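You operate a simulated robot arm through the tools that you are given. There is no shell and no other tool. Be economical: measure what you need, move in short steps, check, and stop when the job is done.

You are at the controls of a simulated robot arm. One attempt, no reset.

## Task
Take the gold stand from the top of the brown table and leave it on top of the green ring on the top of the brown table.

It is judged by the outcome, as a careful person would: the job done as asked, and still so three seconds after it is handed in. It fails if anything else is knocked over, pushed out of place, dropped, spilled or broken.

## Robot
A 6-joint arm with a two-finger parallel gripper, fixed in place. Base frame: the origin is at the foot of the arm, x ahead of it, y to its left, z up; the work surface is at about z = 0. Lengths are in m, angles in degrees, forces in N, time in s.
With the tool pointing down near the work surface it reaches from about 0.18 to 0.46 m from the base axis. Its first joint turns from -70.0 to 70.0 degrees. Payload 1.9 kg.
The TCP is the grasp point between the finger pads, 0.023 m short of the fingertips. In the tool frame z runs along the fingers and y along their closing line. Largest opening 0.094 m; finger width 0.038, thickness 0.01; the body of the gripper, 0.054 by 0.096 m, starts 0.039 m behind the TCP.
Orientation is that of the tool frame in the base frame, as a unit quaternion [x, y, z, w]. With the fingers straight down and closing along the base's y, the tool's x points along the base's -x, its y along +y and its z along -z.

## Interface
- The arm moves only by the tool send_rows. Its argument "increments" is a list of rows, each an object (a shift or turn left out is 0, a gripper value left out holds the last) with "slide": the shift along the tool's x, y, z in m, a list of three; "dr": the turn, a rotation vector about the tool's x, y, z in degrees, a list of three; "gripper": the opening, from 0 (shut) to 1 (fully open). In form: [{"slide": [x, y, z], "dr": [ax, ay, az], "gripper": gripper}, ...]. A call has 1 to 10 rows; each row is the pose to reach, as a shift and turn from the pose commanded when the call began, along the tool's axes at that moment. Each row takes 0.2 s and may step no farther than 0.05 m and 8.6 degrees from the row before; otherwise, or with a gripper value out of range, the whole call is refused. A pose out of reach is approached as far as the arm can. The call stops where the force on the tool passes 40 N (or 10 N more than at its start, if that is more) or the arm is blocked; 0.2 s more then pass. The fingers move at their own pace (about 0.108 m/s each) and stop on an object; they squeeze with about 37 N. The grip force told is the motor's: it shows also when the fingers shut on nothing. Time passes only in rows, and 0.2 s behind the last, so rows that repeat a pose let the fingers close. The reply holds the time, the measured pose of the TCP, the force on the tool along the base axes, the opening and the grip force, in the units named above and with some noise.
- Cameras (640 x 400 px; columns grow to the right, rows downward): "scene" is fixed at [0.0443, 0.302, 0.4368]; the picture's right is [-0.86, -0.50, 0.00], its down [-0.23, 0.40, -0.89] and it looks along [0.45, -0.77, -0.46] (base axes); focal length 313 px, centre (320, 200). "wrist" rides on the gripper at [-0.039, 0, -0.044] in the tool frame; the picture's right is [0.00, -1.00, 0.00], its down [0.97, 0.00, -0.24] and it looks along [0.24, 0.00, 0.97] (tool axes); focal length 218 px, centre (320, 200).
- grab_frame(camera): a new picture of that camera. The clock stands still meanwhile.
- measure_at(camera, pixels): for up to 12 pixels [column, row] of the newest picture of that camera ("zoom" is the newest enlarged one), the place [x, y, z] in the base frame of the surface seen there, good to about 0.002 m. The clock stands still meanwhile.
- zoom(camera, box): a new picture of the part [left, top, right, bottom] of that camera's present view, enlarged. The clock stands still meanwhile.
- hand_in(): hands the job in; it is judged then, once.

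Work in short steps. Measure before you move; look again where a grasp or a placing could have gone wrong, and mend it. You have 60 turns and 22 pictures in all, those below and enlarged ones among them. Open the gripper and draw the arm clear of the work before you hand the job in, unless the task says otherwise; then end with one line.

The tools are called as name(argument=value, ...) on one line, values as JSON. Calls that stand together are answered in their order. send_rows: Moves the arm, as the interface text tells. Its arguments: {"type":"object","properties":{"increments":{"type":"array"}},"required":["increments"]} The other tools are called the same way: grab_frame (camera) takes a picture; measure_at (camera, pixels) gives the place of the surface under pixels of a picture; zoom (camera, box) takes an enlarged picture of a part of a camera's view; hand_in () hands the job in.

At the start:

```text
t: 0.0
position: [0.313, -0.098, 0.3042]
ee_rot: [-0.001, 1.0, 0.001, 0.001]
ft_force: [0.7, -0.2, 0.3]
gripper_width: 0.094
finger_force: 0.1
```

scene: 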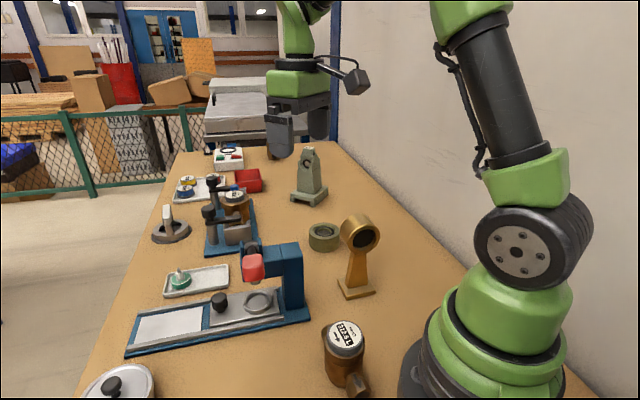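
wrist: 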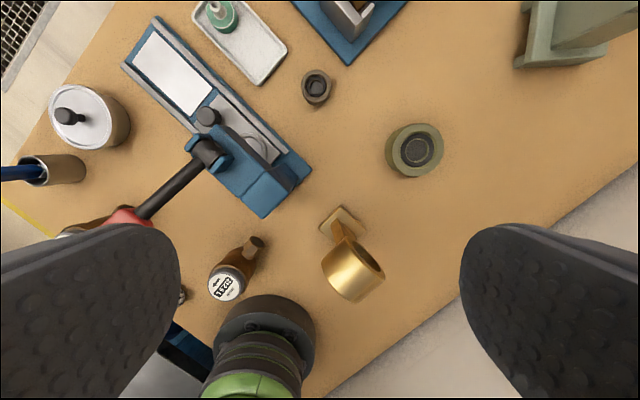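

The gold stand is at scene (357,258) and the green ring at (323,237). I zoom in on both to measure them.

zoom(camera="scene", box=[280, 190, 420, 310])

measure_at(camera="wrist", pixels=[[414, 150], [388, 150], [441, 150], [414, 126], [414, 175], [340, 215], [322, 222], [360, 222], [345, 250], [318, 97], [380, 200], [365, 270]])

```text
3.33 times, centred on (350, 250) of scene
```

zoom: 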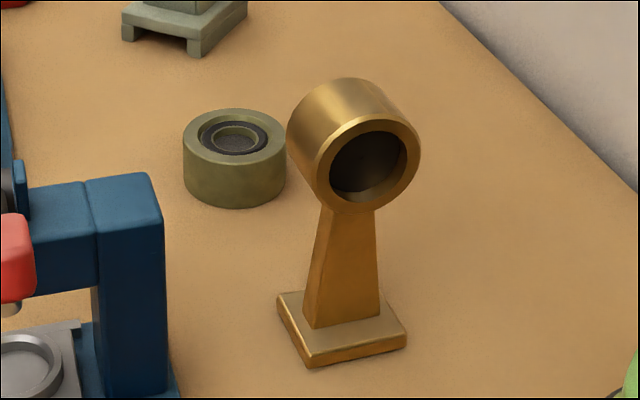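

```text
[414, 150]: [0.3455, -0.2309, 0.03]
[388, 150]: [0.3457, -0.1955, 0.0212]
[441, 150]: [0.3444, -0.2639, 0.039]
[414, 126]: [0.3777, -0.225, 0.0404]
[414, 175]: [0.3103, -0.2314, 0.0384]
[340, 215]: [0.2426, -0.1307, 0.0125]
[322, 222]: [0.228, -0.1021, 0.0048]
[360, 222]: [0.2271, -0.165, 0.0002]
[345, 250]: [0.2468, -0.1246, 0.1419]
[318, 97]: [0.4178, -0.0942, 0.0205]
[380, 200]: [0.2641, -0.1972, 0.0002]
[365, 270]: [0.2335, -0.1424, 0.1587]
```

The zoom shows the stand's square foot, tapered post and horizontal tube on top, and the ring's flat rim. I measure points on each.

measure_at(camera="zoom", pixels=[[278, 296], [310, 354], [405, 335], [318, 322], [372, 314], [330, 215], [370, 215], [345, 82], [320, 160], [413, 150], [367, 205], [367, 122]])

measure_at(camera="zoom", pixels=[[187, 140], [235, 112], [280, 145], [235, 160], [235, 142], [210, 138], [235, 131], [235, 153], [313, 300], [375, 290], [290, 125], [385, 292]])

```text
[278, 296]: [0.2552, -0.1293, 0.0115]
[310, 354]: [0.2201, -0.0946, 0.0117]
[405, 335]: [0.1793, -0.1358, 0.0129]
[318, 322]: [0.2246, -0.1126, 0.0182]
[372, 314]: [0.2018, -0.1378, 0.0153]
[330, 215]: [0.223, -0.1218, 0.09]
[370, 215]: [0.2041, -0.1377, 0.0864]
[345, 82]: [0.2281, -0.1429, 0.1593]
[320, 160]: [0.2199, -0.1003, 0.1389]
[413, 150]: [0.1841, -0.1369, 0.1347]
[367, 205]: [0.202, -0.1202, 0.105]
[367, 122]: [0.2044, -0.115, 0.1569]
```

```text
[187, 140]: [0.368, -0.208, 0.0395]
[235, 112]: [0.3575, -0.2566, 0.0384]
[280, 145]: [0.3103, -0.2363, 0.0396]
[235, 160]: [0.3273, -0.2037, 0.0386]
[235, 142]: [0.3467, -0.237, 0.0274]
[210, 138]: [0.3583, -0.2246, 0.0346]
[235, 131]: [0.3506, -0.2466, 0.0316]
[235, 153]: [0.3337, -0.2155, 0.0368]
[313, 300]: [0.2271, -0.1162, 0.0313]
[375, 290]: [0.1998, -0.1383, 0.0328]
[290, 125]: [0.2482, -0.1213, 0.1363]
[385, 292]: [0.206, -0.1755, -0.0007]
```

The stand's foot is centred at about (0.217, -0.133) and its tube at z ≈ 0.131, with the axis at 45°. The tube is about 0.056 wide. The ring is centred at about (0.344, -0.230) with its top at 0.039. I move above the stand, turned 45° so the fingers close across the tube.

send_rows(increments=[{"slide": [0.016, -0.006, 0.007], "dr": [0, 0, 7.5], "gripper": 1}, {"slide": [0.032, -0.012, 0.014], "dr": [0, 0, 15]}, {"slide": [0.048, -0.018, 0.021], "dr": [0, 0, 22.5]}, {"slide": [0.064, -0.024, 0.028], "dr": [0, 0, 30]}, {"slide": [0.08, -0.03, 0.036], "dr": [0, 0, 37.5]}, {"slide": [0.096, -0.035, 0.044], "dr": [0, 0, 45]}, {"slide": [0.096, -0.035, 0.044], "dr": [0, 0, 45]}])

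grab_frame(camera="wrist")

```text
t: 1.6
position: [0.2184, -0.1335, 0.2614]
ee_rot: [0.383, 0.924, 0.002, 0.001]
ft_force: [-1.0, -0.1, -0.3]
gripper_width: 0.0942
finger_force: 0.1
```

```text
18 pictures are left
```

wrist: 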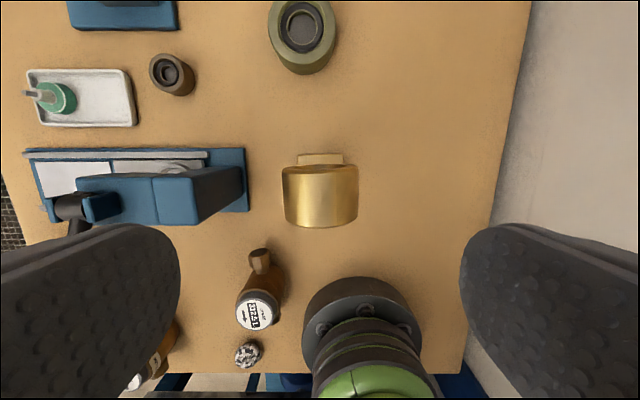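

The tube is aligned with the tool, spanning columns 282 to 358. I measure it and the ring from here.

measure_at(camera="wrist", pixels=[[320, 170], [320, 222], [285, 190], [356, 190], [299, 157], [342, 157], [320, 195], [301, 70], [272, 28], [332, 25], [301, 3], [301, 50]])

```text
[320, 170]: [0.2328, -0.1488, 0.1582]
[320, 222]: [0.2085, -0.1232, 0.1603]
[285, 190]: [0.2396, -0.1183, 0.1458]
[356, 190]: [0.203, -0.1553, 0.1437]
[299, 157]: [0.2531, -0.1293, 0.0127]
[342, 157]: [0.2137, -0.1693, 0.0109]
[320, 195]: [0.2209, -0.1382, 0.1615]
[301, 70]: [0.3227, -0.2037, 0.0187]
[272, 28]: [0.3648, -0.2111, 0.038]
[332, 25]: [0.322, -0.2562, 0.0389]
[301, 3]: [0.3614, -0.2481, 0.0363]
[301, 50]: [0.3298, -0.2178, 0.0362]
```

The tube centre is directly under the TCP, with its top at z 0.1615 and its axis at about 0.133. I descend 0.129 m.

send_rows(increments=[{"slide": [0, 0, 0.025]}, {"slide": [0, 0, 0.05]}, {"slide": [0, 0, 0.075]}, {"slide": [0, 0, 0.095]}, {"slide": [0, 0, 0.11]}, {"slide": [0, 0, 0.121]}, {"slide": [0, 0, 0.129]}, {"slide": [0, 0, 0.129]}])

grab_frame(camera="scene")

```text
t: 3.4
position: [0.2178, -0.1336, 0.1309]
ee_rot: [0.382, 0.924, 0.002, 0.001]
ft_force: [-0.1, -0.6, -0.3]
gripper_width: 0.0938
finger_force: 0.1
```

```text
17 pictures are left
```

scene: 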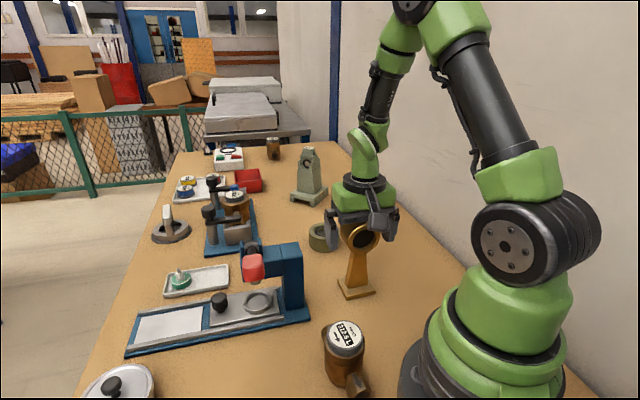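

The fingers straddle the tube with no contact force, so I close them.

send_rows(increments=[{"gripper": 0.6}, {"gripper": 0.45}, {"gripper": 0.45}, {"gripper": 0.3}, {"gripper": 0.3}, {"gripper": 0.3}])

```text
t: 4.8
position: [0.2178, -0.1328, 0.1303]
ee_rot: [0.382, 0.924, 0.002, 0.0]
ft_force: [-0.3, -0.3, -0.4]
gripper_width: 0.0615
finger_force: 36.8
```

The fingers hold the tube at 0.0615 with 36.8 N. I lift gently by 0.07 m.

send_rows(increments=[{"slide": [0, 0, -0.01], "gripper": 0.3}, {"slide": [0, 0, -0.025]}, {"slide": [0, 0, -0.04]}, {"slide": [0, 0, -0.055]}, {"slide": [0, 0, -0.07]}, {"slide": [0, 0, -0.07]}])

zoom(camera="scene", box=[260, 140, 452, 260])

```text
t: 6.2
position: [0.2164, -0.1331, 0.2018]
ee_rot: [0.382, 0.924, 0.001, 0.0]
ft_force: [-0.2, -0.1, -7.7]
gripper_width: 0.0615
finger_force: 36.5
```

```text
3.33 times, centred on (356, 200) of scene
```

zoom: 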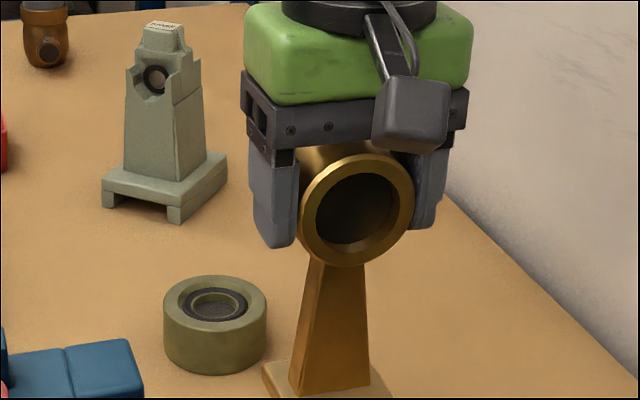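

The stand hangs straight in the grip. Before carrying it over, I measure the ring and the grey-green statue beside it.

measure_at(camera="zoom", pixels=[[165, 302], [265, 312], [215, 277], [215, 341], [197, 302], [237, 302], [160, 24], [200, 165], [175, 215], [225, 155], [110, 195], [185, 70]])

grab_frame(camera="wrist")

```text
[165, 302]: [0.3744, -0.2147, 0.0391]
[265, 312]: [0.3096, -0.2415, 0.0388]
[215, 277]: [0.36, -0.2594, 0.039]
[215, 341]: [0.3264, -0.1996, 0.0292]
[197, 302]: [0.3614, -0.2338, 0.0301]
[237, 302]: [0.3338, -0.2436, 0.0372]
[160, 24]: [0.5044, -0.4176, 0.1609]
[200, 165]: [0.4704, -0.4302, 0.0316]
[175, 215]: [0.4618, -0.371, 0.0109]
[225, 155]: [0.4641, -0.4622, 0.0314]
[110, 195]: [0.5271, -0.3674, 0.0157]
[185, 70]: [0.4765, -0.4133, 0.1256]
```

```text
15 pictures are left
```

wrist: 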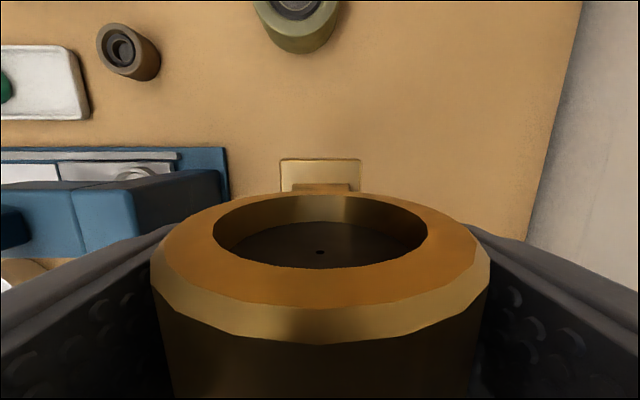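

The ring centre fits (0.343, -0.230) and the statue is well clear. I carry the stand there at its present height, with the foot at about 0.07.

send_rows(increments=[{"slide": [-0.015, 0.002, 0], "gripper": 0.3}, {"slide": [-0.04, 0.005, 0]}, {"slide": [-0.065, 0.008, 0]}, {"slide": [-0.09, 0.0115, 0]}, {"slide": [-0.115, 0.015, 0]}, {"slide": [-0.135, 0.0175, 0]}, {"slide": [-0.15, 0.0195, 0]}, {"slide": [-0.1577, 0.0205, 0]}, {"slide": [-0.1577, 0.0205, 0]}])

zoom(camera="scene", box=[232, 140, 424, 260])

grab_frame(camera="wrist")

```text
t: 8.2
position: [0.3417, -0.2292, 0.2]
ee_rot: [0.383, 0.924, 0.002, 0.0]
ft_force: [0.5, -1.0, -7.3]
gripper_width: 0.0613
finger_force: 36.9
```

```text
3.33 times, centred on (328, 200) of scene
```

zoom: 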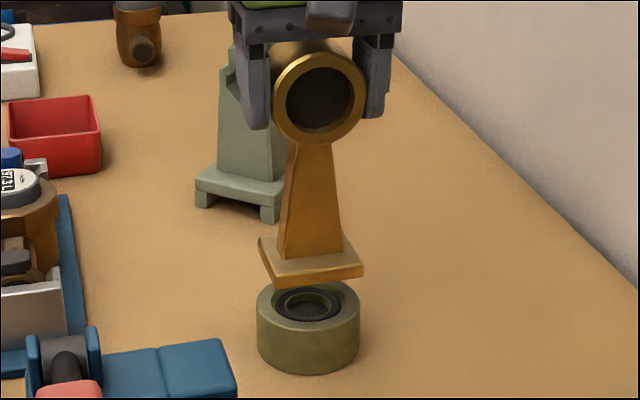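

```text
13 pictures are left
```

wrist: 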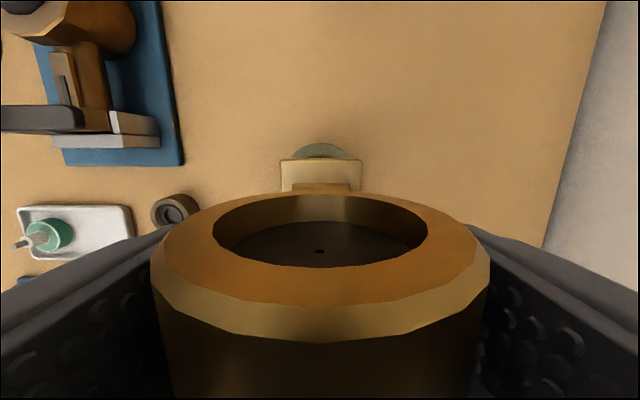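

The foot is over the ring. I measure its top corners to check the centring.

measure_at(camera="zoom", pixels=[[261, 242], [276, 277], [361, 267], [277, 285], [259, 305], [359, 308], [310, 330]])

measure_at(camera="wrist", pixels=[[283, 162], [358, 162], [321, 147], [300, 152], [342, 152]])

```text
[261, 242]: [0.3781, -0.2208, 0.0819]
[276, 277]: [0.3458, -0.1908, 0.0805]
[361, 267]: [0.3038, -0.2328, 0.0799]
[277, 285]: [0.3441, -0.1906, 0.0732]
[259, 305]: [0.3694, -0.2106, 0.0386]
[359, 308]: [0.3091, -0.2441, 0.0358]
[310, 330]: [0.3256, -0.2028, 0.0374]
```

```text
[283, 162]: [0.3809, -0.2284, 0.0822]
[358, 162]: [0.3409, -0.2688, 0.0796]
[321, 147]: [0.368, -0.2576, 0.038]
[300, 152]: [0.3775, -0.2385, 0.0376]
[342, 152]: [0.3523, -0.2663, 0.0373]
```

The foot is centred within about 2 mm, and I trim 0.002 toward the far side. Contact should come about 0.030 below here, so I first go down 0.027.

send_rows(increments=[{"slide": [-0.001, 0, 0.006], "gripper": 0.3}, {"slide": [-0.002, 0, 0.013]}, {"slide": [-0.002, 0, 0.019]}, {"slide": [-0.002, 0, 0.024]}, {"slide": [-0.002, 0, 0.027]}, {"slide": [-0.002, 0, 0.027]}])

zoom(camera="scene", box=[280, 200, 360, 250])

```text
t: 9.6
position: [0.3448, -0.2308, 0.1723]
ee_rot: [0.383, 0.924, 0.003, 0.001]
ft_force: [0.5, -0.3, -8.2]
gripper_width: 0.061
finger_force: 37.0
```

```text
8.00 times, centred on (320, 225) of scene
```

zoom: 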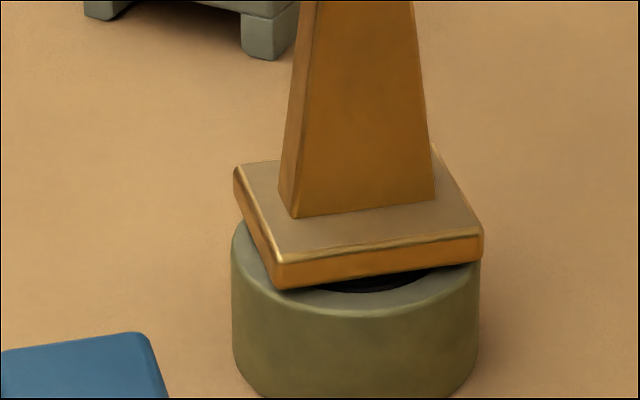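

There is still a small gap and the tool still carries the full weight of about 8 N. I lower in 1 mm steps.

send_rows(increments=[{"slide": [0, 0, 0.001], "gripper": 0.3}, {"slide": [0, 0, 0.002]}, {"slide": [0, 0, 0.002]}])

```text
t: 10.4
position: [0.3449, -0.2307, 0.1714]
ee_rot: [0.382, 0.924, 0.002, 0.001]
ft_force: [0.4, 0.7, -7.7]
gripper_width: 0.0612
finger_force: 37.4
```

The full weight is still on the tool, so I go down another millimetre.

send_rows(increments=[{"slide": [0, 0, 0.001], "gripper": 0.3}, {"slide": [0, 0, 0.001]}])

```text
t: 11.0
position: [0.3445, -0.231, 0.1708]
ee_rot: [0.382, 0.924, 0.002, 0.0]
ft_force: [0.0, 0.7, -8.3]
gripper_width: 0.0612
finger_force: 37.1
```

There is still no contact, so I lower another millimetre.

send_rows(increments=[{"slide": [0, 0, 0.001], "gripper": 0.3}, {"slide": [0, 0, 0.001]}])

```text
t: 11.6
position: [0.345, -0.231, 0.1694]
ee_rot: [0.381, 0.925, 0.002, 0.001]
ft_force: [-0.3, 1.2, -8.1]
gripper_width: 0.0613
finger_force: 36.7
```

There is still no contact, so I take another small step.

send_rows(increments=[{"slide": [0, 0, 0.001], "gripper": 0.3}, {"slide": [0, 0, 0.001]}])

zoom(camera="scene", box=[280, 200, 360, 250])

```text
t: 12.2
position: [0.345, -0.2301, 0.1692]
ee_rot: [0.381, 0.924, 0.002, 0.001]
ft_force: [0.7, -0.1, -7.9]
gripper_width: 0.0613
finger_force: 36.7
```

```text
8.00 times, centred on (320, 225) of scene
```

zoom: 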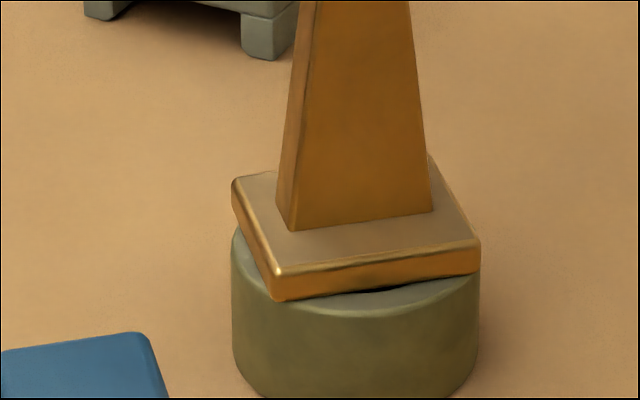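

The gap is nearly gone but the weight has not transferred yet. I take another 1 mm step.

send_rows(increments=[{"slide": [0, 0, 0.0005], "gripper": 0.3}, {"slide": [0, 0, 0.001]}, {"slide": [0, 0, 0.001]}])

```text
t: 13.0
position: [0.3446, -0.2308, 0.168]
ee_rot: [0.383, 0.924, 0.001, 0.002]
ft_force: [-6.1, 0.4, 13.6]
gripper_width: 0.0614
finger_force: 36.7
```

Contact is made: the force went from -8 to +13.6 N. I ease up 0.6 mm to relieve the push.

send_rows(increments=[{"slide": [0, 0, -0.0006], "gripper": 0.3}, {"slide": [0, 0, -0.0006]}])

zoom(camera="scene", box=[280, 200, 360, 250])

```text
t: 13.6
position: [0.3464, -0.2311, 0.1686]
ee_rot: [0.381, 0.925, 0.001, 0.003]
ft_force: [-2.8, -1.2, 12.2]
gripper_width: 0.0613
finger_force: 37.5
```

```text
8.00 times, centred on (320, 225) of scene
```

zoom: 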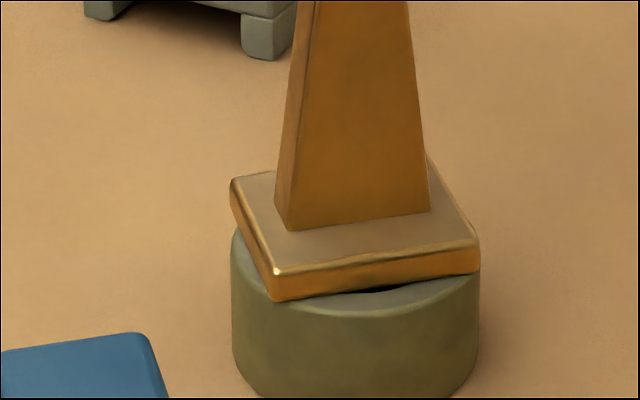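

The foot sits on the rim. I release by opening gradually.

send_rows(increments=[{"gripper": 0.6}, {"gripper": 0.66}, {"gripper": 0.7}, {"gripper": 0.75}, {"gripper": 0.85}, {"gripper": 1}, {"gripper": 1}])

zoom(camera="scene", box=[232, 140, 424, 260])

```text
t: 15.2
position: [0.3462, -0.2313, 0.1692]
ee_rot: [0.382, 0.924, 0.0, 0.001]
ft_force: [-1.1, 0.8, 0.2]
gripper_width: 0.0941
finger_force: 0.0
```

```text
3.33 times, centred on (328, 200) of scene
```

zoom: 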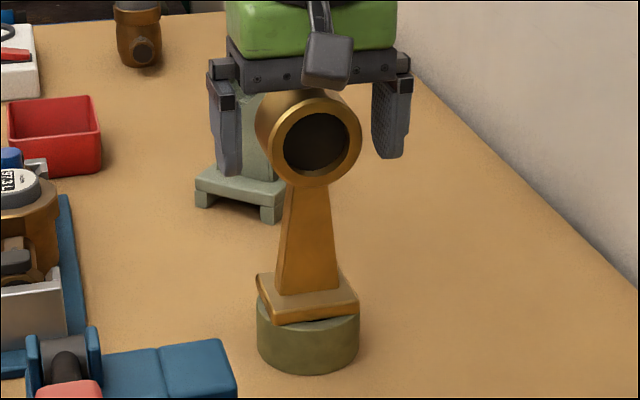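

The stand is upright on the ring and the fingers are clear. I raise the arm straight up by 0.12 m.

send_rows(increments=[{"slide": [0, 0, -0.01], "gripper": 1}, {"slide": [0, 0, -0.025]}, {"slide": [0, 0, -0.045]}, {"slide": [0, 0, -0.07]}, {"slide": [0, 0, -0.095]}, {"slide": [0, 0, -0.12]}, {"slide": [0, 0, -0.12]}])

grab_frame(camera="scene")

zoom(camera="scene", box=[256, 150, 400, 260])

```text
t: 16.8
position: [0.3461, -0.2316, 0.2886]
ee_rot: [0.381, 0.924, 0.001, 0.001]
ft_force: [-0.5, 0.4, 0.5]
gripper_width: 0.0939
finger_force: 0.1
```

```text
8 pictures are left
```

scene: 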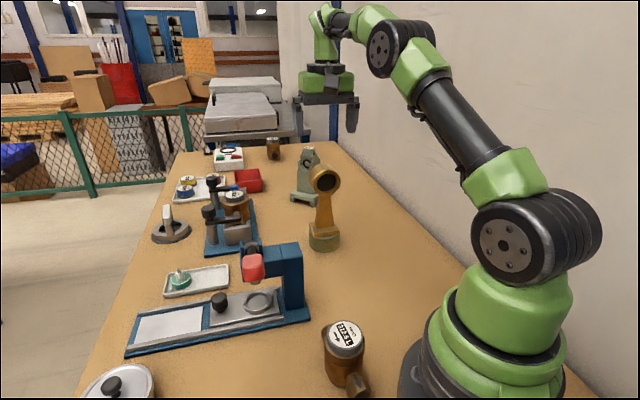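

```text
3.64 times, centred on (328, 205) of scene
```

zoom: 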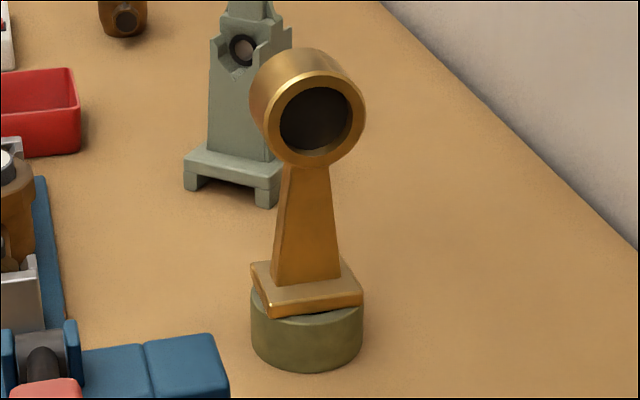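

The stand is upright and the arm is clear above it. I check that the foot is level and centred.

measure_at(camera="zoom", pixels=[[254, 265], [272, 307], [360, 296], [345, 262], [252, 320], [362, 320], [305, 345], [308, 50], [270, 115], [362, 112]])

```text
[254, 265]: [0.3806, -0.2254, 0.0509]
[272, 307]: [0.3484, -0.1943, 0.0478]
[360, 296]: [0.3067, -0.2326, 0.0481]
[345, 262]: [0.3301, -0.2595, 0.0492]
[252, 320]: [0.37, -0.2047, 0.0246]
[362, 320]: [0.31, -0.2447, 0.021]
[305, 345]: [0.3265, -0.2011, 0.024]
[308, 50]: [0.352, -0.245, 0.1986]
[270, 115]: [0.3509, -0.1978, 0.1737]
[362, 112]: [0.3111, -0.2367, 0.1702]
```

The foot is level at z ≈ 0.049, centred on the ring, and the ring has not moved. I hand the job in.

hand_in()

```text
The job is handed in.
```

The gold stand is upright and centred on the green ring; the gripper is open, the arm is clear above it, and nothing else was moved.
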